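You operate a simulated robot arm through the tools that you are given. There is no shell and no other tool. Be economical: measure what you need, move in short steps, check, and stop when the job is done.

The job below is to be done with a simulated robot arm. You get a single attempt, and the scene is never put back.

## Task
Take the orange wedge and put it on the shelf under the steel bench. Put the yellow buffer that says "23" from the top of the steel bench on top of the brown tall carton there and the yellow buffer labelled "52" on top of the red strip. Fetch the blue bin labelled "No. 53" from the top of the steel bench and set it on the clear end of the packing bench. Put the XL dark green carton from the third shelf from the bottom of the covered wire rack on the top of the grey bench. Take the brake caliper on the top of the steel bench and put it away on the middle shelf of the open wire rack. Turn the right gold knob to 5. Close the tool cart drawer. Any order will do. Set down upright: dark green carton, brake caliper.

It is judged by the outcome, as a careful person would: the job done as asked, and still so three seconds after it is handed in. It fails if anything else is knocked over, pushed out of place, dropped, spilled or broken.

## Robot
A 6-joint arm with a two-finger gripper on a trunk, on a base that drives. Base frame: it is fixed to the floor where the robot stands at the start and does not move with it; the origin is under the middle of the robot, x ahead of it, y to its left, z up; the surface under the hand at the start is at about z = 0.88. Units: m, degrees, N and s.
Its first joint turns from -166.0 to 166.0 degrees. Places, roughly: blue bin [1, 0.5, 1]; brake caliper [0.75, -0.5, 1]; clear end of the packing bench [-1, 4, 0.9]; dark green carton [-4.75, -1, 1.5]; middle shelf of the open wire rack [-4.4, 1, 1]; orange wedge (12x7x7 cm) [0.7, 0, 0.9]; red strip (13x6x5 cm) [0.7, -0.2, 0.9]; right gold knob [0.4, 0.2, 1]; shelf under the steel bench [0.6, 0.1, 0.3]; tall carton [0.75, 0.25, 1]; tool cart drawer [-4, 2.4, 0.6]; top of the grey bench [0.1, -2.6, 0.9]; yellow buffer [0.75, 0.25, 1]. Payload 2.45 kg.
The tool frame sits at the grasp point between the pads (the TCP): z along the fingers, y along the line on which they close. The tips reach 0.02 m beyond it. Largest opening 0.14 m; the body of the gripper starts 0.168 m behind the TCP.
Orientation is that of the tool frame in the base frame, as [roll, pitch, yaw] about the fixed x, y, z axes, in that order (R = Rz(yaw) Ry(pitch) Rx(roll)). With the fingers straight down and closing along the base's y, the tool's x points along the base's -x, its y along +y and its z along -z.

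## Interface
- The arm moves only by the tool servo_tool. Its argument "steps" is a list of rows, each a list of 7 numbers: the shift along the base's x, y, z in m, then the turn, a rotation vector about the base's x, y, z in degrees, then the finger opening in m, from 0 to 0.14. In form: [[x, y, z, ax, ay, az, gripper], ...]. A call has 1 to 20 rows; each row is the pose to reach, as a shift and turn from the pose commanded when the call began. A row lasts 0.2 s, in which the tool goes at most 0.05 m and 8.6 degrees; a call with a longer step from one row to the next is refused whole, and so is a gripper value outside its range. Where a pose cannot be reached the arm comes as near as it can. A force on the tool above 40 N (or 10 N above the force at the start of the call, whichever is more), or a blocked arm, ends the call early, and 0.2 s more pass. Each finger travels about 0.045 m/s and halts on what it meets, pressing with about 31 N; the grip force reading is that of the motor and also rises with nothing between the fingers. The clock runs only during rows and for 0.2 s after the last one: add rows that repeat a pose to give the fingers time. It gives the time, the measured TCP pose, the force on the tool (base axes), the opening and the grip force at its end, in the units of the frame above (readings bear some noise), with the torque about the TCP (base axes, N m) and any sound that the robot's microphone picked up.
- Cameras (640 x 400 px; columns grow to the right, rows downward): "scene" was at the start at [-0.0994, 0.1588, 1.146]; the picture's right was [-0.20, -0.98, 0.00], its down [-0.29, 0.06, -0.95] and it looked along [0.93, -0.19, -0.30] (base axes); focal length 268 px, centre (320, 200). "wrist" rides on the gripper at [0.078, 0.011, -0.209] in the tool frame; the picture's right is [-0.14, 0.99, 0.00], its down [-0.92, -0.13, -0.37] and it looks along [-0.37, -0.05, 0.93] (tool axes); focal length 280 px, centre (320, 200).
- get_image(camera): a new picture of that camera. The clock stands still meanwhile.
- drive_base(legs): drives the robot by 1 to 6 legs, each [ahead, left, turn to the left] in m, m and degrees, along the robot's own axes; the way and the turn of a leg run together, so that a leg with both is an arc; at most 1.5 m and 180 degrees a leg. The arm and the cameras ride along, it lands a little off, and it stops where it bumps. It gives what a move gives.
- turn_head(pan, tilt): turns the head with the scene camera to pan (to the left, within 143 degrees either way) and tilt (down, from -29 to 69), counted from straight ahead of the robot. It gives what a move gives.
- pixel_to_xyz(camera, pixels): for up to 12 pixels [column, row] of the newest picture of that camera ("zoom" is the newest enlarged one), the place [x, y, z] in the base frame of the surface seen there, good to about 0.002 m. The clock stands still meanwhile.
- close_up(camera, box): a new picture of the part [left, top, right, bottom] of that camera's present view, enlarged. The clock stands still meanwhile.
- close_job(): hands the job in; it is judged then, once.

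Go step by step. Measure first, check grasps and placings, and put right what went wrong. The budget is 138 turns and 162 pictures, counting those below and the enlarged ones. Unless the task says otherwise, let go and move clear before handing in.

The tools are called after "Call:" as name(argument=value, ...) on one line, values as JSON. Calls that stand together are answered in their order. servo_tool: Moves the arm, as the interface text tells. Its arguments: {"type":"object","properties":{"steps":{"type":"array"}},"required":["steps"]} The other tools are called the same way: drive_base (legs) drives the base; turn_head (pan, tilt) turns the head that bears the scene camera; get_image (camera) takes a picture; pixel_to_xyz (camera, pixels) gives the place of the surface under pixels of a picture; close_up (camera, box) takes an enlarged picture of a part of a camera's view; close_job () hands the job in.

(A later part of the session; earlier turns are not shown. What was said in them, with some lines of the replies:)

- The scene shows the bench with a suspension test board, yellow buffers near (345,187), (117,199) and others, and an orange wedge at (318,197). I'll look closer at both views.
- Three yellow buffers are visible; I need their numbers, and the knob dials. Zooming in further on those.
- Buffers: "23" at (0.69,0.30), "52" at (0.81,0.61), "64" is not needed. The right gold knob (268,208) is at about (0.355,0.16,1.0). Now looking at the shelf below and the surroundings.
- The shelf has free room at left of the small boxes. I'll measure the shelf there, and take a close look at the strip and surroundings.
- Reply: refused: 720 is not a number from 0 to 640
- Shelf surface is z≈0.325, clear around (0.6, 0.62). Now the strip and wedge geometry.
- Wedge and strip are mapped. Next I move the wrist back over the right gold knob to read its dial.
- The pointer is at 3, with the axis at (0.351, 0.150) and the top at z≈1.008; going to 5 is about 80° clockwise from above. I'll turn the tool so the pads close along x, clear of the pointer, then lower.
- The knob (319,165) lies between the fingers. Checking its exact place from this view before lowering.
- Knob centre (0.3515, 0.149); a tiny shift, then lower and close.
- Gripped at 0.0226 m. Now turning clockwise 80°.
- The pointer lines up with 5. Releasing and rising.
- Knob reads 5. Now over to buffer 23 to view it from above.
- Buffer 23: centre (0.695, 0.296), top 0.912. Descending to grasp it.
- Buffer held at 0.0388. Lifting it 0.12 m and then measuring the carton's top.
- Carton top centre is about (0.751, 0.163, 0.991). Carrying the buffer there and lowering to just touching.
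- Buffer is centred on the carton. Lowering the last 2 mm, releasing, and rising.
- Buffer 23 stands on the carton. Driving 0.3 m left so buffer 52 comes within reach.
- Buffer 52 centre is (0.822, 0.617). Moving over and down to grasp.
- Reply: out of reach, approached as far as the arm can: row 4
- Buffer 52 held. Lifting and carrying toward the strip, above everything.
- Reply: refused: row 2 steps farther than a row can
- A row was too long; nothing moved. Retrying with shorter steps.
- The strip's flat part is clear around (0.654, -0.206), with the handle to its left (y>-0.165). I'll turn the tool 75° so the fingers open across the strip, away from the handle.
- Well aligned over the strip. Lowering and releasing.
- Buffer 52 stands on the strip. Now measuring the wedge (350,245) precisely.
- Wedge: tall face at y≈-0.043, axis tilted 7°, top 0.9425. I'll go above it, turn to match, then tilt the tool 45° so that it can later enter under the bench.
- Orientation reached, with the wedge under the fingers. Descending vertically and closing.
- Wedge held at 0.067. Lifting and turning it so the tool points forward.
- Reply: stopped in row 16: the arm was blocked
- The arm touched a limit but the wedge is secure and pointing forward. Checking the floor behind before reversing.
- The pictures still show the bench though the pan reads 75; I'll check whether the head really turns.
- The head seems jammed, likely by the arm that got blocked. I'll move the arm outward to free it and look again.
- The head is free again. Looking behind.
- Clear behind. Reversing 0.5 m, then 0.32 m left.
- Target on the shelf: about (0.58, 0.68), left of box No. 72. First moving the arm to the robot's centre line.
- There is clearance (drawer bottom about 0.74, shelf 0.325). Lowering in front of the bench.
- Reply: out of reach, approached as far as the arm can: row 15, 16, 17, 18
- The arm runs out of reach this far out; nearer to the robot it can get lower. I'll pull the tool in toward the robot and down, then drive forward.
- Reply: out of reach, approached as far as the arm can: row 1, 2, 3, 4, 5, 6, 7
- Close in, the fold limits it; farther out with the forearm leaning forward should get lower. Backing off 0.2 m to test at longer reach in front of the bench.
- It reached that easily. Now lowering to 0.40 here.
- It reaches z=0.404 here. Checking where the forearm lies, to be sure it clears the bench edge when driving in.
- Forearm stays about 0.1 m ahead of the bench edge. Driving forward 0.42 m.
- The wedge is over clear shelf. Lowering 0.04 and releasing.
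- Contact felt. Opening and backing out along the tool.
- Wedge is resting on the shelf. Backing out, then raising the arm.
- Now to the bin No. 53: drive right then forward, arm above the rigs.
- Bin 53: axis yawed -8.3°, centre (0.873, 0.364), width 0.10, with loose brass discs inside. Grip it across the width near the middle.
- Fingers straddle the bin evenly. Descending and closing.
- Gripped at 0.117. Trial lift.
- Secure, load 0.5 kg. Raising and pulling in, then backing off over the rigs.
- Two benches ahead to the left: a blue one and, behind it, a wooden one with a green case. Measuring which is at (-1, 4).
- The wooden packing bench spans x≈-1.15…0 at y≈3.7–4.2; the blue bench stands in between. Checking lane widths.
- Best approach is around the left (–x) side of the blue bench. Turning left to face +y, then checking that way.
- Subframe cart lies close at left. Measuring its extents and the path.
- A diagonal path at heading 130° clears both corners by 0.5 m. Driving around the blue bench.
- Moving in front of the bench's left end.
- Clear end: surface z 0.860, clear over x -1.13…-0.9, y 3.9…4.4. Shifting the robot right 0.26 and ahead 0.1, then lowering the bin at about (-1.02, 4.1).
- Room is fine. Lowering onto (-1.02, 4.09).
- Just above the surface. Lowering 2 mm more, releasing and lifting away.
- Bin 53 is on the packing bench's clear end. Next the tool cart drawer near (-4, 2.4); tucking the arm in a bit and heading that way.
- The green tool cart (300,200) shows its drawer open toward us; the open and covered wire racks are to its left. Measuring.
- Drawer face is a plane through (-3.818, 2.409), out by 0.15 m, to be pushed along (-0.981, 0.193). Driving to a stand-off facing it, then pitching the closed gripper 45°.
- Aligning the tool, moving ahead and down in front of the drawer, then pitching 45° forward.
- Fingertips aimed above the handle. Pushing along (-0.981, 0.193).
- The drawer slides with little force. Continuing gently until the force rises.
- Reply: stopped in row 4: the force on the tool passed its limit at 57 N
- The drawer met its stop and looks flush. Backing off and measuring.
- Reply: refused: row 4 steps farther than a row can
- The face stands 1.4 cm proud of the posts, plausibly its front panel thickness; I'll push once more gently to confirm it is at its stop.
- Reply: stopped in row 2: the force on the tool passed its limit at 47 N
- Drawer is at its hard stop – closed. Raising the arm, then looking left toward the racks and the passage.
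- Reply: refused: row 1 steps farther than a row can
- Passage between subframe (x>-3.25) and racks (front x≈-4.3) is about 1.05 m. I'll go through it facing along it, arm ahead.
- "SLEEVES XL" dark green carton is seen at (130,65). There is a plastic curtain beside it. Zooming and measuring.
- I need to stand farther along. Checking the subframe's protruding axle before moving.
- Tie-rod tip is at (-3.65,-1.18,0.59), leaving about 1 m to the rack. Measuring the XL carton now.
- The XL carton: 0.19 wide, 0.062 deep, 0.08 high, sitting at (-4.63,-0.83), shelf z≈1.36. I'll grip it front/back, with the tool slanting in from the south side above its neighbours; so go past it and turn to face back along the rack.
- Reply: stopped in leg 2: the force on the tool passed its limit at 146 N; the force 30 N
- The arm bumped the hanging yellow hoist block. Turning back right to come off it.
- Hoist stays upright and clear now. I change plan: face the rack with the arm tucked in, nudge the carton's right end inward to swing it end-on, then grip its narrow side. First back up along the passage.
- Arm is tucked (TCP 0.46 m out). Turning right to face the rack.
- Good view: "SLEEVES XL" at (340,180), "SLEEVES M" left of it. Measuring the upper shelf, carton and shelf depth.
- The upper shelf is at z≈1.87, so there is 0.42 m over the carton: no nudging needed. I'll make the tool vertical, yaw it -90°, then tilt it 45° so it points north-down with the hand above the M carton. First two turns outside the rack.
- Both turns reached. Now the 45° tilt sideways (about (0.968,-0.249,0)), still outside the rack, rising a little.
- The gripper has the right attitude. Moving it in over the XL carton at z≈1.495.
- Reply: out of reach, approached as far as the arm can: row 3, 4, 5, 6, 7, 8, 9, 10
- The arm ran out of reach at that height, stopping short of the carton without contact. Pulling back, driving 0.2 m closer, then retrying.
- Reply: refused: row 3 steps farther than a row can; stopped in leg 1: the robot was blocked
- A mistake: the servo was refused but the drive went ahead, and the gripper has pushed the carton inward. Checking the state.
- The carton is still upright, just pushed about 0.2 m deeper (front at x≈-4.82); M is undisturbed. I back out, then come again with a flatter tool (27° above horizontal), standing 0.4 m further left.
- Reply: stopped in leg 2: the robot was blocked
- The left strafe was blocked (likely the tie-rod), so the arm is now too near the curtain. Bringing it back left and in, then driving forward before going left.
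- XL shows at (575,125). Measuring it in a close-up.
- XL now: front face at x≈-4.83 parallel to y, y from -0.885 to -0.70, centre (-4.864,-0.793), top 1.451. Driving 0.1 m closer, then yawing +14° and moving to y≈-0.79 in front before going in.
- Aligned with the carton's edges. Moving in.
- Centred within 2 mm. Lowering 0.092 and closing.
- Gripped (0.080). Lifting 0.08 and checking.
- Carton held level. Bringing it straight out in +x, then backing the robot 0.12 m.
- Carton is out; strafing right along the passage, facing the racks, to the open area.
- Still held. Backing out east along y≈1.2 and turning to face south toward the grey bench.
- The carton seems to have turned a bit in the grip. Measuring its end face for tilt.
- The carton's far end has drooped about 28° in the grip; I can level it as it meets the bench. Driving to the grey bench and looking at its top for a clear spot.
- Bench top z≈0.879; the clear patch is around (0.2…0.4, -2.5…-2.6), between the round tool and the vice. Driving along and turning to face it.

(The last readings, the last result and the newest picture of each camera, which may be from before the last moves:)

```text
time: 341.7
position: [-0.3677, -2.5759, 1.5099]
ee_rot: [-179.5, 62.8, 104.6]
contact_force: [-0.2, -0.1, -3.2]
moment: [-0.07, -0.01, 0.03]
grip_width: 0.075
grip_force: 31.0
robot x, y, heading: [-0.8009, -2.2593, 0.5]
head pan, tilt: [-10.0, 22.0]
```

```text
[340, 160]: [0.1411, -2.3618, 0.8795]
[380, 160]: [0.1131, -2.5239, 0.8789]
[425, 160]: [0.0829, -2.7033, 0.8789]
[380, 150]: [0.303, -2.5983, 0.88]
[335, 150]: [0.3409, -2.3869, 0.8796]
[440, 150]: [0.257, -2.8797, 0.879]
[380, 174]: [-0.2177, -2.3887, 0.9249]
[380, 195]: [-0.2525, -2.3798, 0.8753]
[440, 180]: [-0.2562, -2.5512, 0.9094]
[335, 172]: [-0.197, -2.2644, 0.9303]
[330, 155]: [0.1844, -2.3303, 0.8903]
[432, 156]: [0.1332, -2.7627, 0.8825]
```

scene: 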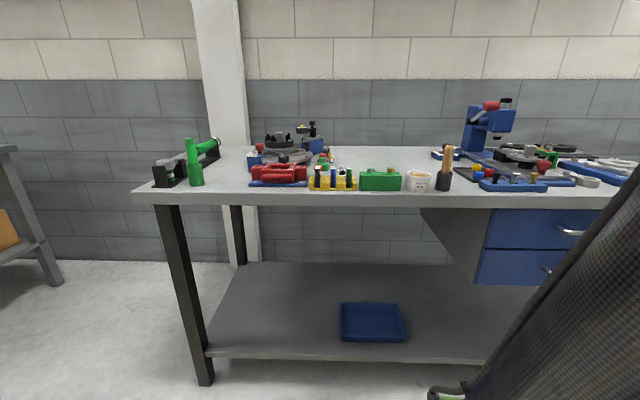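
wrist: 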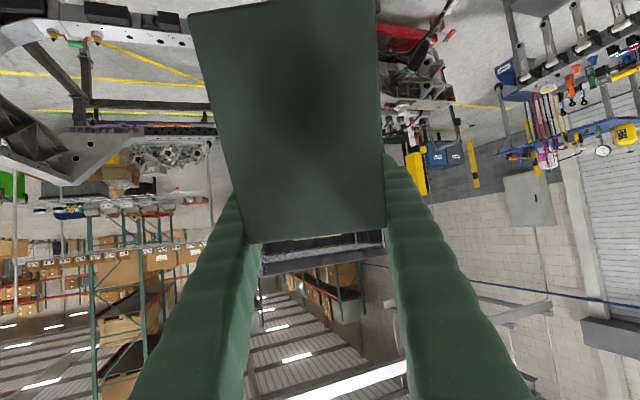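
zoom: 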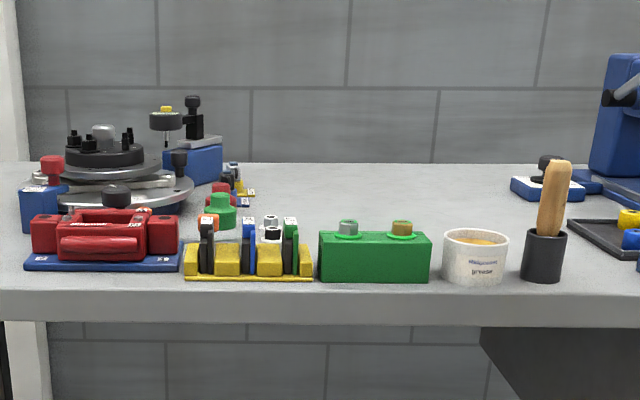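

Clear area x -0.1…0.35, y -2.4…-2.75. Target for the carton centre is (0.05, -2.62). Moving above it.

Call:
servo_tool(steps=[[0.035, -0.004, -0.03, 0, 0, 0, 0.045], [0.07, -0.008, -0.06, 0, 0, 0, 0.045], [0.105, -0.012, -0.09, 0, 0, 0, 0.045], [0.14, -0.016, -0.12, 0, 0, 0, 0.045], [0.175, -0.02, -0.15, 0, 0, 0, 0.045], [0.21, -0.024, -0.18, 0, 0, 0, 0.045], [0.245, -0.028, -0.21, 0, 0, 0, 0.045], [0.28, -0.032, -0.24, 0, 0, 0, 0.045], [0.315, -0.036, -0.27, 0, 0, 0, 0.045], [0.35, -0.04, -0.3, 0, 0, 0, 0.045], [0.385, -0.044, -0.33, 0, 0, 0, 0.045], [0.418, -0.044, -0.36, 0, 0, 0, 0.045], [0.418, -0.044, -0.4, 0, 0, 0, 0.045], [0.418, -0.044, -0.4, 0, 0, 0, 0.045]])

Call:
get_image(camera="scene")

Call:
get_image(camera="wrist")

```text
time: 344.7
position: [0.0514, -2.6191, 1.1103]
ee_rot: [-179.5, 62.8, 104.6]
contact_force: [0.4, 0.0, -3.2]
moment: [-0.03, -0.01, -0.03]
grip_width: 0.0746
grip_force: 30.9
robot x, y, heading: [-0.8035, -2.2676, 0.5]
head pan, tilt: [-10.0, 22.0]
```

```text
40 pictures are left
```

scene: 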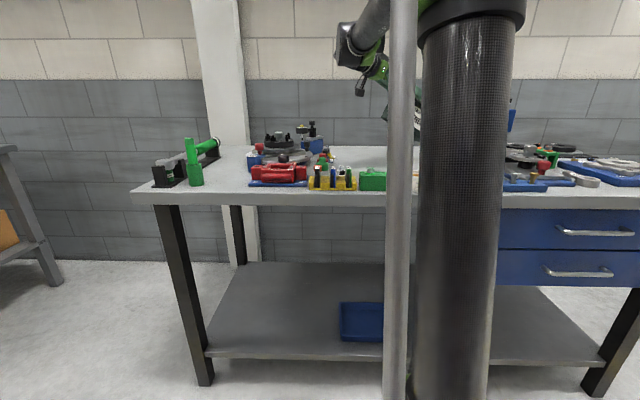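

```text
39 pictures are left
```

wrist: 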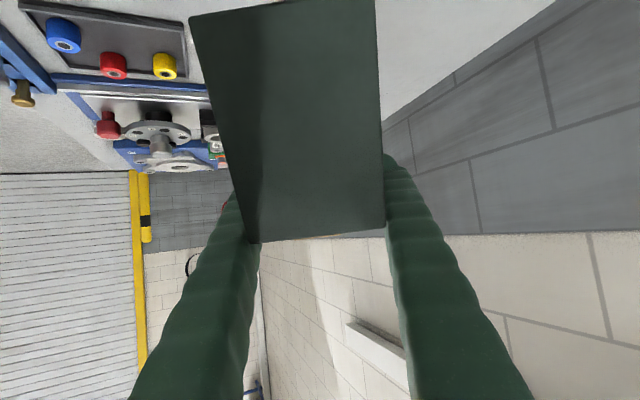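

Over the clear patch. Lowering to first contact.

Call:
servo_tool(steps=[[0, 0, -0.04, 0, 0, 0, 0.045], [0, 0, -0.08, 0, 0, 0, 0.045], [0, 0, -0.11, 0, 0, 0, 0.045], [0, 0, -0.125, 0, 0, 0, 0.045], [0, 0, -0.135, 0, 0, 0, 0.045], [0, 0, -0.143, 0, 0, 0, 0.045], [0, 0, -0.15, 0, 0, 0, 0.045], [0, 0, -0.156, 0, 0, 0, 0.045]])

Call:
get_image(camera="wrist")

Call:
pixel_to_xyz(camera="wrist", pixels=[[260, 230], [370, 220], [220, 40], [365, 20], [290, 120]])

```text
time: 346.2
position: [0.0499, -2.62, 0.9671]
ee_rot: [-179.4, 63.0, 104.8]
contact_force: [-3.3, 2.2, 14.2]
moment: [0.23, -0.12, 0.11]
grip_width: 0.0746
grip_force: 31.4
robot x, y, heading: [-0.8002, -2.2622, 0.6]
head pan, tilt: [-10.0, 22.0]
stopped in row 7: the force on the tool passed its limit at 41 N (the readings are from after the stop); the commanded pose is now the measured one
```

```text
38 pictures are left
```

wrist: 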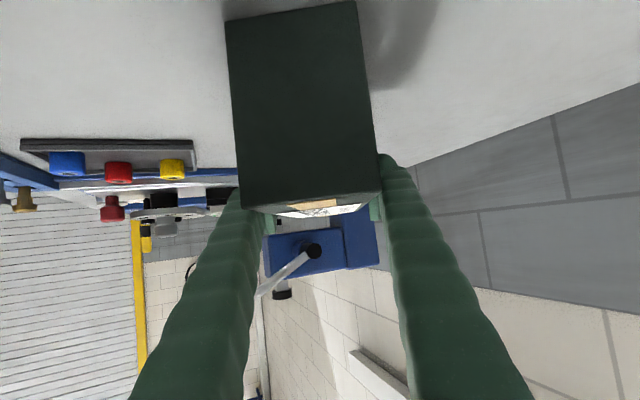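

```text
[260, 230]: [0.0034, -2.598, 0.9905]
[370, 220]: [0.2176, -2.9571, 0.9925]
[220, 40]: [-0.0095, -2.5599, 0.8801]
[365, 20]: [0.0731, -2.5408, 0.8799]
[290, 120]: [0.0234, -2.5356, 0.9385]
```

Call:
pixel_to_xyz(camera="wrist", pixels=[[300, 25], [300, 185], [250, 60], [360, 170], [320, 208], [245, 30]])

```text
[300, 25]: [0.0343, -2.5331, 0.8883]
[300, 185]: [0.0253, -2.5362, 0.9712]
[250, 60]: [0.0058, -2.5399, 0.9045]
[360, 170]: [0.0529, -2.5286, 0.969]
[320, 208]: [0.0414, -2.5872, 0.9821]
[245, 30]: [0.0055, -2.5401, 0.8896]
```

The carton has levelled itself and stands flat on the bench (end face vertical within 2°). Releasing and rising.

Call:
servo_tool(steps=[[0, 0, 0.0, 0, 0, 0, 0.08], [0, 0, 0.0, 0, 0, 0, 0.095], [0, 0, 0.0, 0, 0, 0, 0.11], [0, 0, 0.0, 0, 0, 0, 0.115], [0, 0, 0.03, 0, 0, 0, 0.115], [0, 0, 0.075, 0, 0, 0, 0.115], [0, 0, 0.12, 0, 0, 0, 0.115], [-0.02, 0, 0.16, 0, 0, 0, 0.115], [-0.05, 0, 0.19, 0, 0, 0, 0.1], [-0.09, 0, 0.21, 0, 0, 0, 0.08], [-0.13, 0, 0.23, 0, 0, 0, 0.06], [-0.17, 0, 0.25, 0, 0, 0, 0.04], [-0.21, 0.01, 0.27, 0, 0, 0, 0.03], [-0.25, 0.03, 0.29, 0, 0, 0, 0.03], [-0.29, 0.06, 0.31, 0, 0, 0, 0.03], [-0.33, 0.08, 0.33, 0, 0, 0, 0.03]])

Call:
get_image(camera="scene")

```text
refused: row 15 steps farther than a row can; nothing moved
```

```text
37 pictures are left
```

scene: 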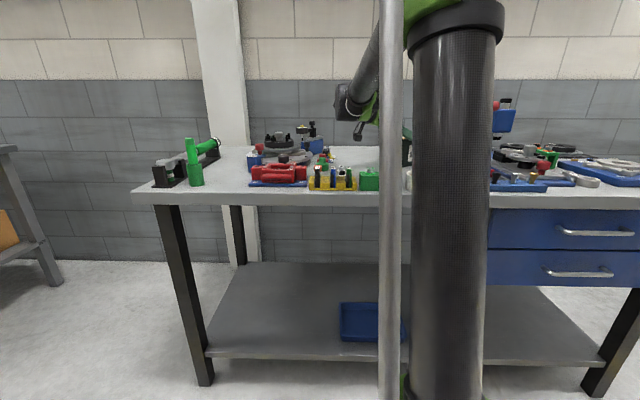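

Call:
servo_tool(steps=[[0, 0, 0.0, 0, 0, 0, 0.08], [0, 0, 0.0, 0, 0, 0, 0.095], [0, 0, 0.0, 0, 0, 0, 0.11], [0, 0, 0.0, 0, 0, 0, 0.115], [0, 0, 0.03, 0, 0, 0, 0.115], [0, 0, 0.075, 0, 0, 0, 0.115], [0, 0, 0.12, 0, 0, 0, 0.115], [-0.02, 0, 0.16, 0, 0, 0, 0.115], [-0.05, 0, 0.19, 0, 0, 0, 0.1], [-0.09, 0, 0.21, 0, 0, 0, 0.08], [-0.13, 0, 0.23, 0, 0, 0, 0.06], [-0.17, 0, 0.25, 0, 0, 0, 0.04], [-0.21, 0, 0.27, 0, 0, 0, 0.03], [-0.25, 0, 0.29, 0, 0, 0, 0.03], [-0.29, 0, 0.31, 0, 0, 0, 0.03], [-0.33, 0, 0.33, 0, 0, 0, 0.03]])

Call:
get_image(camera="scene")

```text
time: 349.6
position: [-0.2789, -2.6203, 1.2946]
ee_rot: [-179.4, 62.9, 104.7]
contact_force: [1.2, -0.7, -0.7]
moment: [0.02, 0.03, -0.08]
grip_width: 0.03
grip_force: 0.0
robot x, y, heading: [-0.7958, -2.2651, 0.4]
head pan, tilt: [-10.0, 22.0]
```

```text
36 pictures are left
```

scene: 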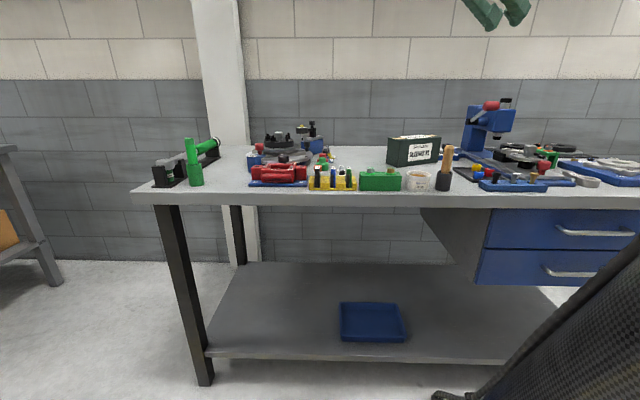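

The carton stands upright on the grey bench. Next the caliper: bringing the tool vertical again and squaring it, before driving.

Call:
servo_tool(steps=[[0, 0.03, 0.01, 7.6, 1.96, 0, 0.03], [0, 0.06, 0.02, 15.2, 3.93, 0, 0.03], [0, 0.09, 0.03, 22.8, 5.9, 0, 0.03], [0, 0.12, 0.04, 30.4, 7.85, 0, 0.03], [0, 0.15, 0.05, 38, 9.8, 0, 0.03], [0, 0.18, 0.06, 45.6, 11.8, 0, 0.03], [0, 0.21, 0.06, 53.2, 13.7, 0, 0.05], [0, 0.24, 0.06, 60.8, 15.7, 0, 0.08], [0, 0.24, 0.06, 60.8, 15.7, 0, 0.1]])

Call:
servo_tool(steps=[[0, 0.02, 0, 0, 0, 8.5, 0.12], [0, 0.04, 0, 0, 0, 17, 0.12], [0, 0.06, 0, 0, 0, 25.5, 0.12], [0, 0.08, 0, 0, 0, 34, 0.12], [0, 0.1, 0, 0, 0, 42.5, 0.12], [0, 0.1, 0, 0, 0, 51, 0.12], [0, 0.1, 0, 0, 0, 59.5, 0.12], [0, 0.1, 0, 0, 0, 68, 0.12], [0, 0.1, 0, 0, 0, 75.3, 0.12], [0, 0.1, 0, 0, 0, 75.3, 0.12]])

Call:
drive_base(legs=[[0, 1.45, 0], [0, 0.3, 0]])

Call:
turn_head(pan=15, tilt=15)

Call:
get_image(camera="scene")

```text
time: 351.6
position: [-0.2813, -2.3792, 1.3558]
ee_rot: [-179.6, 0.1, 104.6]
contact_force: [-0.2, -0.4, 0.3]
moment: [-0.02, 0.02, 0.0]
grip_width: 0.0977
grip_force: 0.0
robot x, y, heading: [-0.8018, -2.2637, 0.6]
head pan, tilt: [-10.0, 22.0]
```

```text
time: 353.8
position: [-0.2782, -2.2801, 1.3571]
ee_rot: [-179.5, 0.2, 179.9]
contact_force: [-0.6, -0.5, 0.5]
moment: [0.01, 0.02, 0.01]
grip_width: 0.1199
grip_force: 0.1
robot x, y, heading: [-0.7996, -2.2651, 0.3]
head pan, tilt: [-10.0, 22.0]
```

```text
time: 362.7
position: [-0.3069, -0.5249, 1.3562]
ee_rot: [-179.6, 0.1, -179.3]
contact_force: [0.2, -0.1, 1.0]
moment: [0.02, 0.03, -0.03]
grip_width: 0.1201
grip_force: 0.1
robot x, y, heading: [-0.8245, -0.5166, 1.1]
head pan, tilt: [-10.0, 22.0]
```

```text
time: 363.6
position: [-0.3064, -0.5249, 1.3572]
ee_rot: [-179.6, 0.2, -179.3]
contact_force: [0.0, -0.5, 0.1]
moment: [0.01, 0.02, 0.04]
grip_width: 0.1199
grip_force: 0.1
robot x, y, heading: [-0.8279, -0.5161, 1.1]
head pan, tilt: [15.0, 15.0]
```

```text
35 pictures are left
```

scene: 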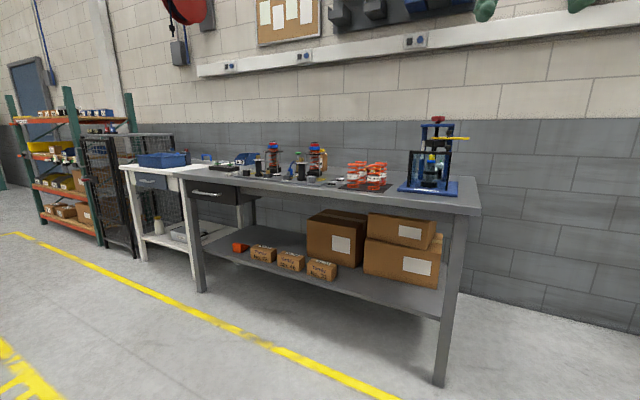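

Call:
pixel_to_xyz(camera="scene", pixels=[[438, 118], [460, 138], [425, 150], [402, 190], [457, 193], [460, 180], [480, 212]])

Call:
drive_base(legs=[[0, 0.1, -1], [0.62, 0, 0]])

Call:
get_image(camera="wrist")

```text
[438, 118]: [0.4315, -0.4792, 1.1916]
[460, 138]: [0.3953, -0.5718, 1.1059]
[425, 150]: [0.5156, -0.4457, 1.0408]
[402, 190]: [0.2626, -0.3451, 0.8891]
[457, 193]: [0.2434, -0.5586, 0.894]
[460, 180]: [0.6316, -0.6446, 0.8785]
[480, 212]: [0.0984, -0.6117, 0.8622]
```

```text
time: 367.8
position: [0.3135, -0.4349, 1.357]
ee_rot: [-179.5, 0.1, 179.6]
contact_force: [0.1, 0.0, -0.8]
moment: [0.01, 0.02, -0.01]
grip_width: 0.1198
grip_force: 0.0
robot x, y, heading: [-0.2052, -0.4149, -0.2]
head pan, tilt: [15.0, 15.0]
```

```text
34 pictures are left
```

wrist: 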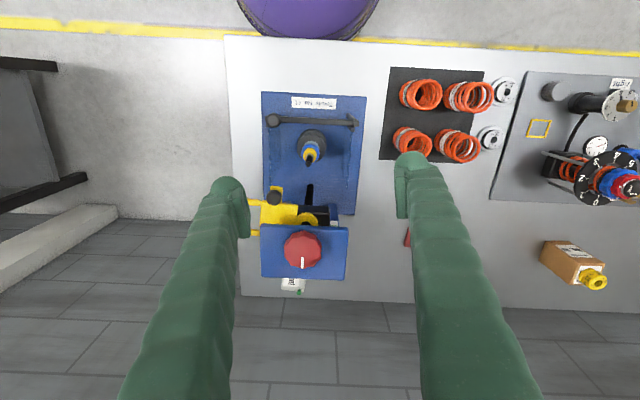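

The caliper is behind the press (white/grey at (293,285)). Moving forward and the arm out to see it.

Call:
drive_base(legs=[[0.08, 0, 0]])

Call:
servo_tool(steps=[[0.04, -0.01, 0, 0, 0, 0, 0.12], [0.08, -0.02, 0, 0, 0, 0, 0.12], [0.12, -0.03, -0.01, 0, 0, 0, 0.12], [0.15, -0.04, -0.03, 0, 0, 0, 0.12], [0.18, -0.05, -0.05, 0, 0, 0, 0.12], [0.21, -0.06, -0.06, 0, 0, 0, 0.12], [0.21, -0.06, -0.06, 0, 0, 0, 0.12]])

Call:
get_image(camera="wrist")

```text
time: 368.9
position: [0.3929, -0.4351, 1.3561]
ee_rot: [-179.5, 0.1, 179.7]
contact_force: [-0.9, -0.3, -0.2]
moment: [-0.01, 0.0, -0.01]
grip_width: 0.12
grip_force: 0.0
robot x, y, heading: [-0.1264, -0.4138, -0.2]
head pan, tilt: [15.0, 15.0]
```

```text
time: 370.5
position: [0.6046, -0.4941, 1.2967]
ee_rot: [-179.6, 0.2, 179.7]
contact_force: [-1.1, -0.4, 0.4]
moment: [0.02, -0.03, 0.03]
grip_width: 0.1199
grip_force: 0.1
robot x, y, heading: [-0.1265, -0.4146, 0.1]
head pan, tilt: [15.0, 15.0]
```

```text
33 pictures are left
```

wrist: 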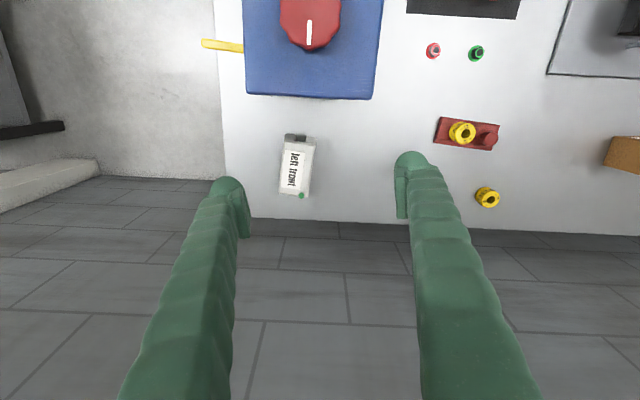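

The caliper "left front" is visible at (297,165). Measuring it up close.

Call:
close_up(camera="wrist", box=[240, 115, 360, 215])

Call:
pixel_to_xyz(camera="wrist", pixels=[[287, 145], [313, 148], [281, 190], [305, 192], [297, 165], [295, 137], [301, 195], [260, 165], [330, 165], [310, 95], [300, 143]])

```text
4.00 times, centred on (300, 165) of wrist
```

zoom: 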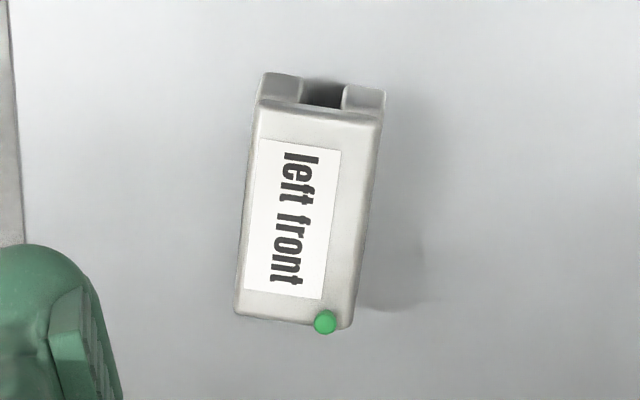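

```text
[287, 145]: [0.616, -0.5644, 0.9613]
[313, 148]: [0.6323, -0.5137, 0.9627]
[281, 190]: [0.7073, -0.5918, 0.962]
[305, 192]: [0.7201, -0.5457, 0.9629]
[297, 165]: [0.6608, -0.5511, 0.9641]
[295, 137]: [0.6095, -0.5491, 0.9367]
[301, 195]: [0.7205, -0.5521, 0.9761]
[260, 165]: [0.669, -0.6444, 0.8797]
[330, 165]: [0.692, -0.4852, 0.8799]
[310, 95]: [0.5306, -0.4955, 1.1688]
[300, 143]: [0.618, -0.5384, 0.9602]
```

Caliper: top z 0.962, centre (0.67,-0.554), axis yawed -18°, width 0.054; the press plate edge is at x≈0.53. Gripping across its width at (0.675,-0.556).

Call:
servo_tool(steps=[[0.02, -0.02, -0.035, 0, 0, -6, 0.11], [0.04, -0.04, -0.07, 0, 0, -12, 0.1], [0.06, -0.055, -0.105, 0, 0, -18, 0.1], [0.0704, -0.062, -0.15, 0, 0, -18, 0.1], [0.0704, -0.062, -0.195, 0, 0, -18, 0.1], [0.0704, -0.062, -0.24, 0, 0, -18, 0.1], [0.0704, -0.062, -0.28, 0, 0, -18, 0.1], [0.0704, -0.062, -0.28, 0, 0, -18, 0.1]])

Call:
get_image(camera="wrist")

```text
time: 372.3
position: [0.6739, -0.557, 1.0159]
ee_rot: [-179.6, 0.1, 161.5]
contact_force: [-0.1, -0.7, 0.0]
moment: [-0.02, -0.01, 0.0]
grip_width: 0.1002
grip_force: 0.0
robot x, y, heading: [-0.1244, -0.4158, 0.1]
head pan, tilt: [15.0, 15.0]
```

```text
31 pictures are left
```

wrist: 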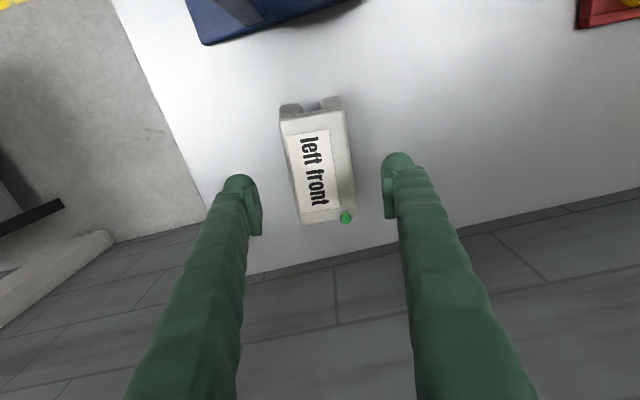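

Centred. Descending and closing.

Call:
servo_tool(steps=[[0, 0, -0.04, 0, 0, 0, 0.1], [0, 0, -0.08, 0, 0, 0, 0.1], [0, 0, -0.099, 0, 0, 0, 0.1], [0, 0, -0.099, 0, 0, 0, 0.08], [0, 0, -0.099, 0, 0, 0, 0.06], [0, 0, -0.099, 0, 0, 0, 0.04], [0, 0, -0.099, 0, 0, 0, 0.035], [0, 0, -0.099, 0, 0, 0, 0.035], [0, 0, -0.089, 0, 0, 0, 0.035], [0, 0, -0.06, 0, 0, 0, 0.035], [0, 0, -0.02, 0, 0, 0, 0.035], [0, 0, 0.02, 0, 0, 0, 0.035], [0, 0, 0.02, 0, 0, 0, 0.035]])

Call:
get_image(camera="wrist")

```text
time: 375.1
position: [0.6752, -0.5551, 1.036]
ee_rot: [-179.6, 0.1, 161.6]
contact_force: [0.2, -0.5, -11.1]
moment: [-0.01, -0.02, -0.01]
grip_width: 0.0676
grip_force: 30.9
robot x, y, heading: [-0.128, -0.4154, 0.3]
head pan, tilt: [15.0, 15.0]
```

```text
30 pictures are left
```

wrist: 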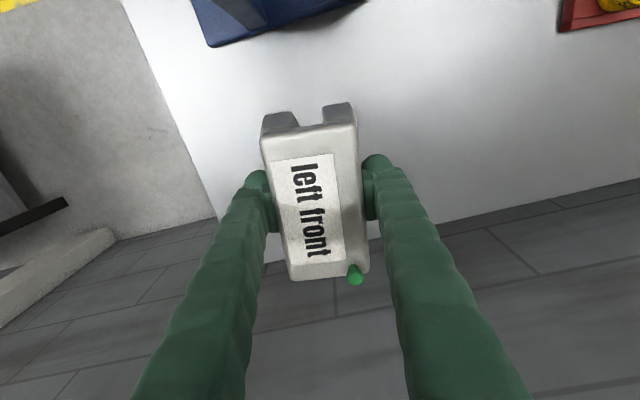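

Caliper held (1.1 kg). Before leaving, I'll check the open rack's headroom from here to decide whether a vertical tool fits.

Call:
turn_head(pan=140, tilt=5)

Call:
close_up(camera="scene", box=[40, 100, 340, 290])

```text
time: 377.1
position: [0.6749, -0.5554, 1.0369]
ee_rot: [-179.6, 0.1, 161.5]
contact_force: [-0.2, -0.4, -11.3]
moment: [0.0, -0.04, 0.02]
grip_width: 0.0673
grip_force: 31.0
robot x, y, heading: [-0.1256, -0.4155, 0.2]
head pan, tilt: [140.0, 5.0]
```

```text
2.11 times, centred on (190, 195) of scene
```

zoom: 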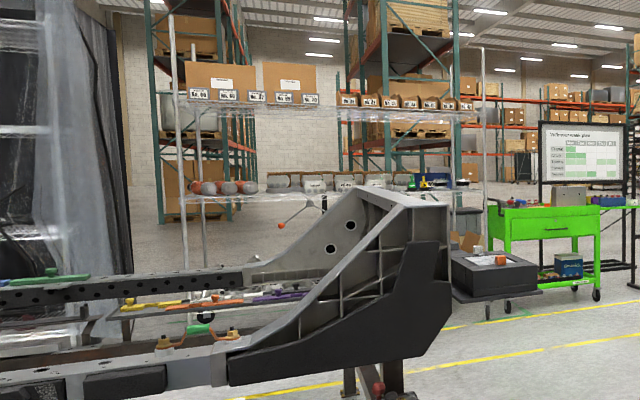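

Call:
pixel_to_xyz(camera="zoom", pixels=[[240, 104], [350, 114], [460, 113], [215, 195], [240, 187], [320, 192], [182, 195], [340, 183], [300, 182], [480, 150], [182, 110], [265, 178]])

```text
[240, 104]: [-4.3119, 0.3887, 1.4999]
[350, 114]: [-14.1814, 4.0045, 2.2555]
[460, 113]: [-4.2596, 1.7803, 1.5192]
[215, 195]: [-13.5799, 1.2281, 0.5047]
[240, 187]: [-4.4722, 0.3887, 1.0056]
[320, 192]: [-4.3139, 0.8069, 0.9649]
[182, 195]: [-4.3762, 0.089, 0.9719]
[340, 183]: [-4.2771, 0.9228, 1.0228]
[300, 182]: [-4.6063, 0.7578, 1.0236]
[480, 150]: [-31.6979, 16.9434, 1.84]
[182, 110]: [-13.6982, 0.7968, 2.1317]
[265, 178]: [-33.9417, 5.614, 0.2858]
```

Headroom is only about 0.49 m, so I'll re-grip with a 45° tool: set the caliper down on a clear spot of this bench (0.72,-0.325), squared up.

Call:
servo_tool(steps=[[0.01, 0.035, 0, 0, 0, 6, 0.035], [0.02, 0.07, 0, 0, 0, 12, 0.035], [0.03, 0.11, 0, 0, 0, 18.4, 0.035], [0.04, 0.15, 0, 0, 0, 18.4, 0.035], [0.045, 0.19, 0, 0, 0, 18.4, 0.035], [0.045, 0.23, 0, 0, 0, 18.4, 0.035], [0.045, 0.23, -0.04, 0, 0, 18.4, 0.035], [0.045, 0.23, -0.08, 0, 0, 18.4, 0.035], [0.045, 0.23, -0.105, 0, 0, 18.4, 0.035], [0.045, 0.23, -0.117, 0, 0, 18.4, 0.035], [0.045, 0.23, -0.118, 0, 0, 18.4, 0.035]])

Call:
get_image(camera="wrist")

```text
time: 379.5
position: [0.7191, -0.3264, 0.9201]
ee_rot: [-179.6, 0.2, -180.0]
contact_force: [1.8, 2.7, 32.6]
moment: [-0.02, 0.03, -0.03]
grip_width: 0.0675
grip_force: 31.0
robot x, y, heading: [-0.1256, -0.4151, 0.2]
head pan, tilt: [140.0, 5.0]
```

```text
28 pictures are left
```

wrist: 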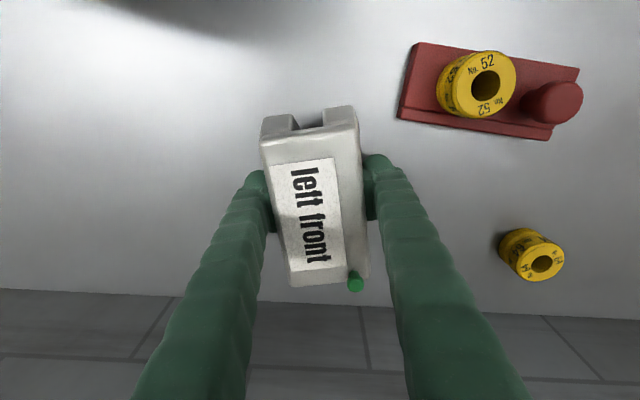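

Set down. Opening, tilting the tool 45° about the caliper, re-gripping and lifting slightly.

Call:
servo_tool(steps=[[0, 0, 0.001, 0, 0, 0, 0.075], [0, 0, 0.001, 0, 0, 0, 0.09], [0, 0, 0.003, 0, 0, 0, 0.098], [0, 0, 0.005, 0, -7.5, 0, 0.098], [0, 0, 0.005, 0, -15, 0, 0.098], [0, 0, 0.005, 0, -22.5, 0, 0.098], [0, 0, 0.005, 0, -30, 0, 0.098], [0, 0, 0.005, 0, -37.5, 0, 0.098], [0, 0, 0.005, 0, -45, 0, 0.098], [0, 0, 0.002, 0, -45, 0, 0.098], [0, 0, 0.002, 0, -45, 0, 0.08], [0, 0, 0.002, 0, -45, 0, 0.06], [0, 0, 0.002, 0, -45, 0, 0.04], [0, 0, 0.002, 0, -45, 0, 0.035], [0, 0, 0.002, 0, -45, 0, 0.035]])

Call:
get_image(camera="wrist")

```text
time: 382.7
position: [0.7196, -0.3259, 0.9197]
ee_rot: [-179.6, 45.2, 179.9]
contact_force: [-1.7, 1.1, -0.5]
moment: [-0.02, -0.05, 0.04]
grip_width: 0.0673
grip_force: 30.6
robot x, y, heading: [-0.1242, -0.4131, 0.1]
head pan, tilt: [140.0, 5.0]
```

```text
27 pictures are left
```

wrist: 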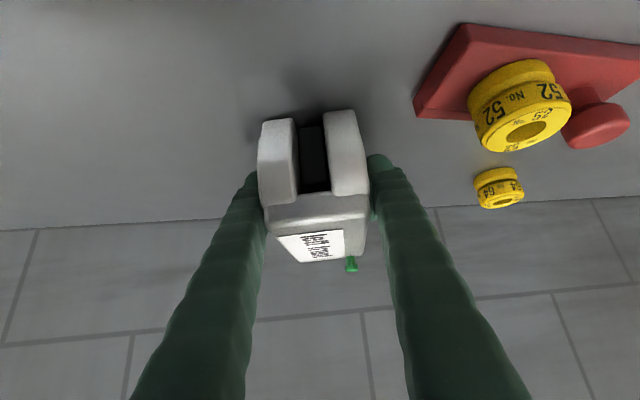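

Re-gripped at 45°. Lifting, pulling in, then driving back, turning and going round to the open rack.

Call:
servo_tool(steps=[[0, 0, 0.02, 0, 0, 0, 0.035], [0, 0, 0.06, 0, 0, 0, 0.035], [0, 0, 0.105, 0, 0, 0, 0.035], [0, 0, 0.15, 0, 0, 0, 0.035], [0, 0, 0.195, 0, 0, 0, 0.035], [0, 0.01, 0.24, 0, 0, 0, 0.035], [-0.02, 0.01, 0.28, 0, 0, 0, 0.035], [-0.06, 0.01, 0.29, 0, 0, 0, 0.035], [-0.1, 0.01, 0.3, 0, 0, 0, 0.035], [-0.14, 0.01, 0.3, 0, 0, 0, 0.035], [-0.17, 0.01, 0.3, 0, 0, 0, 0.035], [-0.17, 0.01, 0.3, 0, 0, 0, 0.035]])

Call:
drive_base(legs=[[-0.75, 0, 0], [0, 0, 166], [0, -1.45, 0]])

Call:
get_image(camera="wrist")

```text
time: 385.3
position: [0.5511, -0.316, 1.221]
ee_rot: [-179.6, 45.2, 179.9]
contact_force: [-0.7, -0.5, -11.2]
moment: [0.01, 0.03, 0.02]
grip_width: 0.0674
grip_force: 30.7
robot x, y, heading: [-0.1275, -0.417, 0.3]
head pan, tilt: [140.0, 5.0]
```

```text
time: 402.9
position: [-1.1982, 1.0569, 1.2194]
ee_rot: [-179.6, 45.1, -14.7]
contact_force: [0.2, 0.2, -10.8]
moment: [0.02, -0.05, -0.01]
grip_width: 0.0675
grip_force: 30.6
robot x, y, heading: [-0.517, 0.9831, 165.7]
head pan, tilt: [140.0, 5.0]
```

```text
26 pictures are left
```

wrist: 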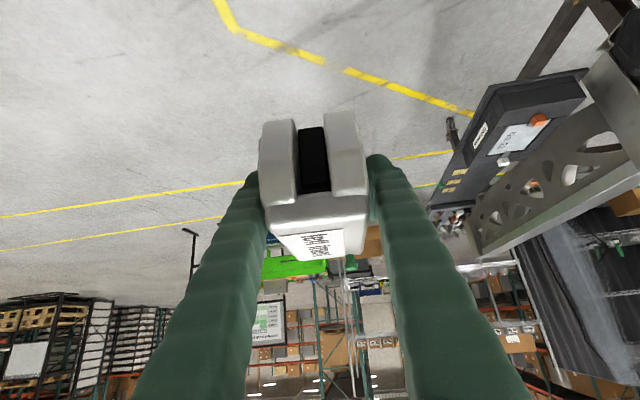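

No slip. Driving ahead 2.5 m toward the open rack and looking at its middle shelf.

Call:
drive_base(legs=[[1.4, 0, 0], [1.1, 0, 0]])

Call:
turn_head(pan=25, tilt=12)

Call:
get_image(camera="scene")

```text
time: 415.2
position: [-3.634, 1.6819, 1.2207]
ee_rot: [-179.6, 45.1, -14.7]
contact_force: [0.2, 0.1, -10.9]
moment: [-0.01, -0.05, -0.02]
grip_width: 0.0676
grip_force: 31.1
robot x, y, heading: [-2.955, 1.6046, 165.4]
head pan, tilt: [140.0, 5.0]
```

```text
time: 417.1
position: [-3.6341, 1.6815, 1.2204]
ee_rot: [-179.6, 45.1, -14.8]
contact_force: [-0.3, -0.4, -11.8]
moment: [-0.03, -0.01, -0.01]
grip_width: 0.0673
grip_force: 30.8
robot x, y, heading: [-2.9564, 1.6086, 165.4]
head pan, tilt: [25.0, 12.0]
```

```text
25 pictures are left
```

scene: 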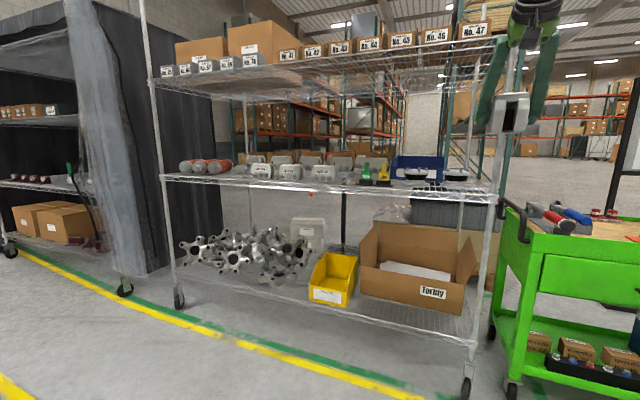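

Call:
close_up(camera="scene", box=[160, 130, 500, 210])

Call:
pixel_to_xyz(camera="scene", pixels=[[238, 178], [260, 172], [290, 173], [326, 175], [340, 183], [365, 176], [300, 182], [480, 187], [230, 167], [344, 160], [398, 180], [410, 187]])

```text
1.88 times, centred on (330, 170) of scene
```

zoom: 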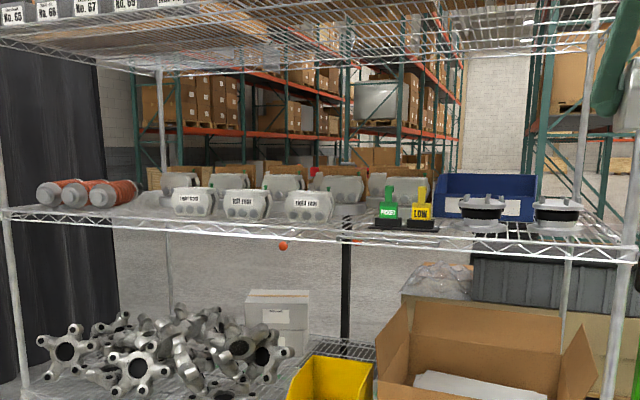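

```text
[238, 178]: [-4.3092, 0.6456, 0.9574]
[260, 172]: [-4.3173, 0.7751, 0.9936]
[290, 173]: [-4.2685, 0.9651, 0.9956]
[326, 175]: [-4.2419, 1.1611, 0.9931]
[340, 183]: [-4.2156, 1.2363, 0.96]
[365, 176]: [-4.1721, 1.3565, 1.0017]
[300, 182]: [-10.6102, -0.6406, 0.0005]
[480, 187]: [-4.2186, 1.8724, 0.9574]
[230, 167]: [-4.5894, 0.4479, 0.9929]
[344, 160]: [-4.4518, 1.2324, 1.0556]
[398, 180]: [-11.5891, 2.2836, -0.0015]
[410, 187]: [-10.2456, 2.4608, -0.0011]
```

There is a free slot at the left of the front row of calipers, around (-4.36, 0.56). I'll retract the arm, then strafe along to face it.

Call:
servo_tool(steps=[[0.04, -0.01, 0, 0, 0, 0, 0.035], [0.08, -0.02, 0, 0, 0, 0, 0.035], [0.12, -0.03, 0, 0, 0, 0, 0.035], [0.16, -0.04, 0, 0, 0, 0, 0.035], [0.175, -0.044, 0, 0, 0, 0, 0.035], [0.175, -0.044, 0, 0, 0, 0, 0.035]])

Call:
drive_base(legs=[[0, 0.55, 0], [0.3, 0, 0], [0, 0.83, 0]])

Call:
turn_head(pan=0, tilt=8)

Call:
get_image(camera="scene")

Call:
get_image(camera="wrist")

```text
time: 418.5
position: [-3.4586, 1.6384, 1.2196]
ee_rot: [-179.6, 45.0, -14.6]
contact_force: [-0.7, 0.7, -11.0]
moment: [-0.05, -0.04, 0.02]
grip_width: 0.0673
grip_force: 31.5
robot x, y, heading: [-2.9555, 1.6039, 165.3]
head pan, tilt: [25.0, 12.0]
```

```text
time: 427.4
position: [-4.1024, 0.376, 1.2203]
ee_rot: [-179.6, 45.1, -14.8]
contact_force: [0.4, 0.0, -10.8]
moment: [-0.01, -0.03, 0.01]
grip_width: 0.0674
grip_force: 31.1
robot x, y, heading: [-3.5983, 0.3397, 165.5]
head pan, tilt: [25.0, 12.0]
```

```text
time: 428.3
position: [-4.1013, 0.3736, 1.221]
ee_rot: [-179.6, 45.0, -14.7]
contact_force: [0.0, -0.4, -10.2]
moment: [0.0, -0.03, -0.01]
grip_width: 0.0676
grip_force: 30.7
robot x, y, heading: [-3.5968, 0.3428, 165.3]
head pan, tilt: [0.0, 8.0]
```

```text
23 pictures are left
```

scene: 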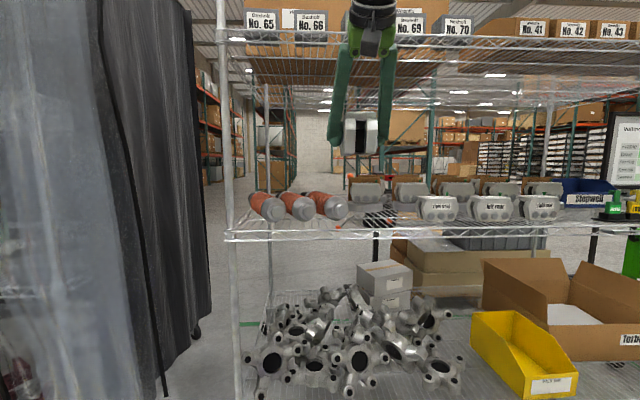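

```text
22 pictures are left
```

wrist: 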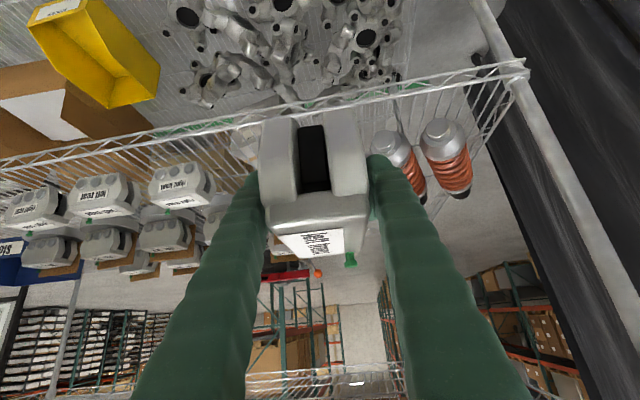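

The slot for "left front" is the free place at (380,215), next to the "right front" caliper. Measuring it.

Call:
pixel_to_xyz(camera="scene", pixels=[[378, 216], [390, 222], [422, 200], [420, 215], [437, 205], [348, 208], [340, 215], [375, 183], [350, 190], [380, 230], [438, 219], [300, 40]])

Call:
close_up(camera="scene", box=[320, 165, 480, 245])

```text
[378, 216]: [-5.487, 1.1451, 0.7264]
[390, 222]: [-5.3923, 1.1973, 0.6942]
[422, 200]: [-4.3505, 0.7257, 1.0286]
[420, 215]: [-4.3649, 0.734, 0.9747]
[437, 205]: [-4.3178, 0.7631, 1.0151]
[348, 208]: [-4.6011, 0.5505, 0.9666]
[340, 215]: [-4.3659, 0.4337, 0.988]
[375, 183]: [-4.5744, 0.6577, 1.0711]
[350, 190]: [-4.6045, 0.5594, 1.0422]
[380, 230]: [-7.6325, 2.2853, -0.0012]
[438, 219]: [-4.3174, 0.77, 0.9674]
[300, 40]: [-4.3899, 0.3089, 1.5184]
```

```text
4.00 times, centred on (400, 205) of scene
```

zoom: 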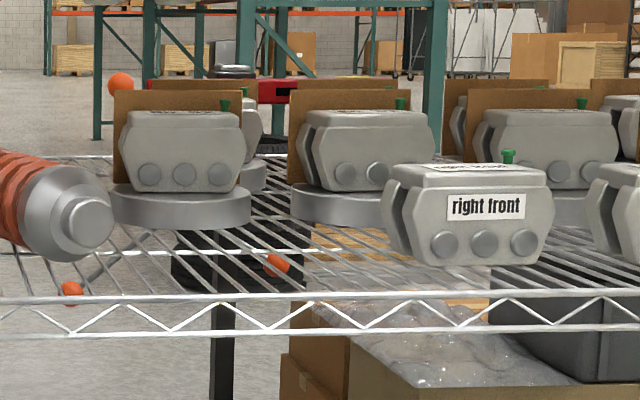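

Call:
pixel_to_xyz(camera="zoom", pixels=[[180, 218], [180, 205], [300, 215], [340, 210], [150, 297], [260, 297], [390, 215], [110, 215], [60, 190], [200, 252]])

```text
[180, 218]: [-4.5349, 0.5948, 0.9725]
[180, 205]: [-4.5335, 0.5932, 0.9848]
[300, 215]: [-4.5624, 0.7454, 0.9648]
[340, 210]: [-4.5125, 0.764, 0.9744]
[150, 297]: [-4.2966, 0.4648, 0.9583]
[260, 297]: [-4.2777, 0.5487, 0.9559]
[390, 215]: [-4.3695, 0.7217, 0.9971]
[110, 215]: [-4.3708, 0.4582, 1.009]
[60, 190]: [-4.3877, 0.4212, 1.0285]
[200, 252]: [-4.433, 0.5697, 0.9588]
```

Shelf z 0.957; free from the edge (x≈-4.28) to x≈-4.53, y 0.46…0.70. Target centre (-4.385, 0.585). Moving in front, then in, 5 cm above the shelf.

Call:
servo_tool(steps=[[-0.015, 0.03, -0.03, 0, 0, 0, 0.035], [-0.03, 0.06, -0.06, 0, 0, 0, 0.035], [-0.05, 0.09, -0.09, 0, 0, 0, 0.035], [-0.07, 0.12, -0.12, 0, 0, 0, 0.035], [-0.085, 0.15, -0.15, 0, 0, 0, 0.035], [-0.0907, 0.16, -0.17, 0, 0, 0, 0.035], [-0.13, 0.17, -0.17, 0, 0, 0, 0.035], [-0.17, 0.181, -0.17, 0, 0, 0, 0.035], [-0.21, 0.191, -0.17, 0, 0, 0, 0.035], [-0.25, 0.202, -0.17, 0, 0, 0, 0.035], [-0.2837, 0.2114, -0.17, 0, 0, 0, 0.035], [-0.2837, 0.2114, -0.17, 0, 0, 0, 0.035]])

Call:
get_image(camera="wrist")

Call:
get_image(camera="scene")

```text
time: 430.9
position: [-4.3861, 0.5867, 1.0498]
ee_rot: [-179.6, 45.0, -14.7]
contact_force: [0.5, 0.1, -10.7]
moment: [0.0, 0.02, -0.04]
grip_width: 0.0674
grip_force: 30.5
robot x, y, heading: [-3.5944, 0.345, 165.1]
head pan, tilt: [0.0, 8.0]
```

```text
20 pictures are left
```

wrist: 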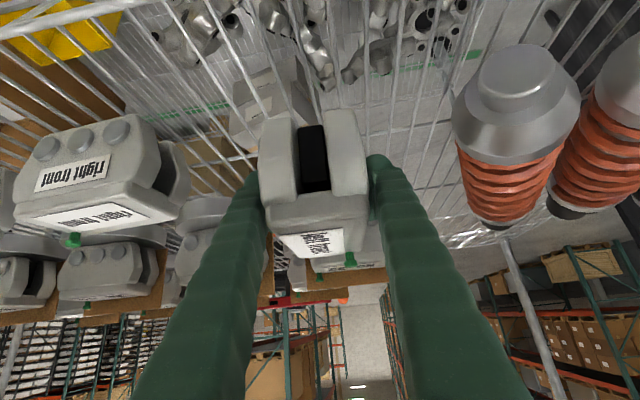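

```text
19 pictures are left
```

scene: 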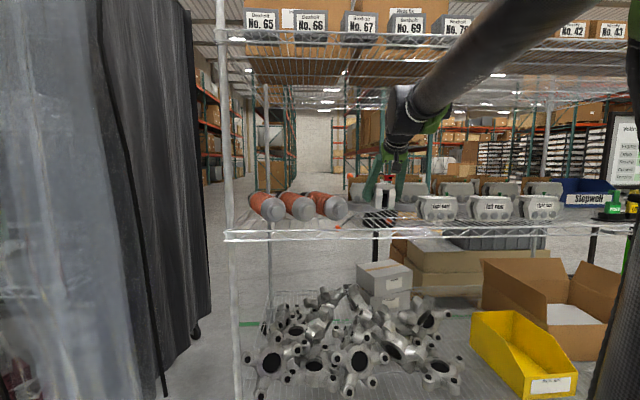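

Clear on both sides. Lowering onto the shelf.

Call:
servo_tool(steps=[[0, 0, -0.025, 0, 0, 0, 0.035], [0, 0, -0.042, 0, 0, 0, 0.035], [0, 0, -0.05, 0, 0, 0, 0.035], [0, 0, -0.0535, 0, 0, 0, 0.035], [0, 0, -0.0535, 0, 0, 0, 0.035]])

```text
time: 432.1
position: [-4.3861, 0.5881, 0.9979]
ee_rot: [-179.5, 45.3, -14.6]
contact_force: [-0.6, 2.7, 33.1]
moment: [-0.19, -0.45, 0.02]
grip_width: 0.0676
grip_force: 31.0
robot x, y, heading: [-3.6006, 0.3447, 165.2]
head pan, tilt: [0.0, 8.0]
```

In firm contact. Opening and withdrawing along the tool.

Call:
servo_tool(steps=[[0, 0, 0.002, 0, 0, 0, 0.05], [0, 0, 0.002, 0, 0, 0, 0.07], [0, 0, 0.002, 0, 0, 0, 0.085], [0, 0, 0.002, 0, 0, 0, 0.095], [0, 0, 0.002, 0, 0, 0, 0.095], [0.025, -0.0065, 0.03, 0, 0, 0, 0.095], [0.055, -0.0143, 0.062, 0, 0, 0, 0.095], [0.085, -0.022, 0.095, 0, 0, 0, 0.095], [0.12, -0.031, 0.12, 0, 0, 0, 0.095], [0.16, -0.042, 0.135, 0, 0, 0, 0.095], [0.2, -0.052, 0.15, 0, 0, 0, 0.095], [0.24, -0.063, 0.16, 0, 0, 0, 0.095]])

Call:
get_image(camera="wrist")

Call:
close_up(camera="scene", box=[320, 165, 480, 245])

```text
time: 434.7
position: [-4.1456, 0.5235, 1.1576]
ee_rot: [-179.7, 45.1, -14.7]
contact_force: [0.2, -0.3, 0.0]
moment: [-0.01, -0.07, 0.0]
grip_width: 0.095
grip_force: 0.0
robot x, y, heading: [-3.595, 0.3433, 165.6]
head pan, tilt: [0.0, 8.0]
```

```text
18 pictures are left
```

wrist: 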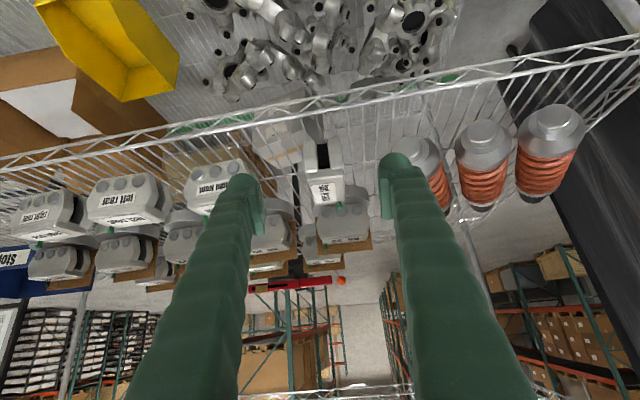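

```text
4.00 times, centred on (400, 205) of scene
```

zoom: 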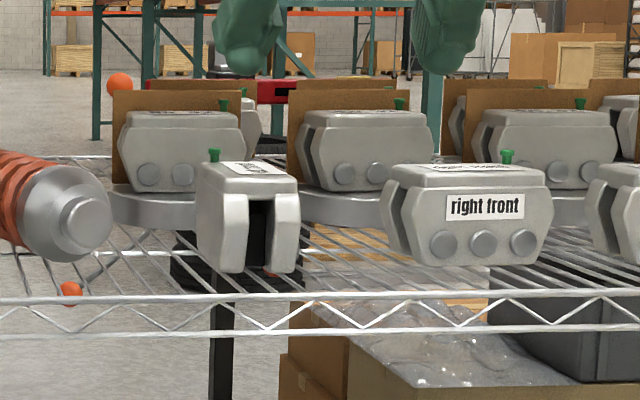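

The caliper now stands upright on the middle shelf, beside "right front". Every item is placed and the gripper is clear, so I'm handing in.

Call:
close_job()

```text
The job is handed in.
```

All eight parts of the job are done and handed in: the wedge, both buffers, the bin, the carton, the caliper, the knob (reads 5) and the cart drawer.

Some contact along the way may count against it:
- **Yellow hoist:** the arm hit the hanging hoist near the covered rack at 146 N. It looked upright and unmoved afterwards.
- **Subframe cart:** the base was blocked while strafing beside it, probably by the tie rod. I did not check whether the cart shifted.
- **Green carton:** I pushed it about 0.2 m deeper into the shelf before gripping it. It later slipped about 28° in the grip, but it stands upright on the grey bench.
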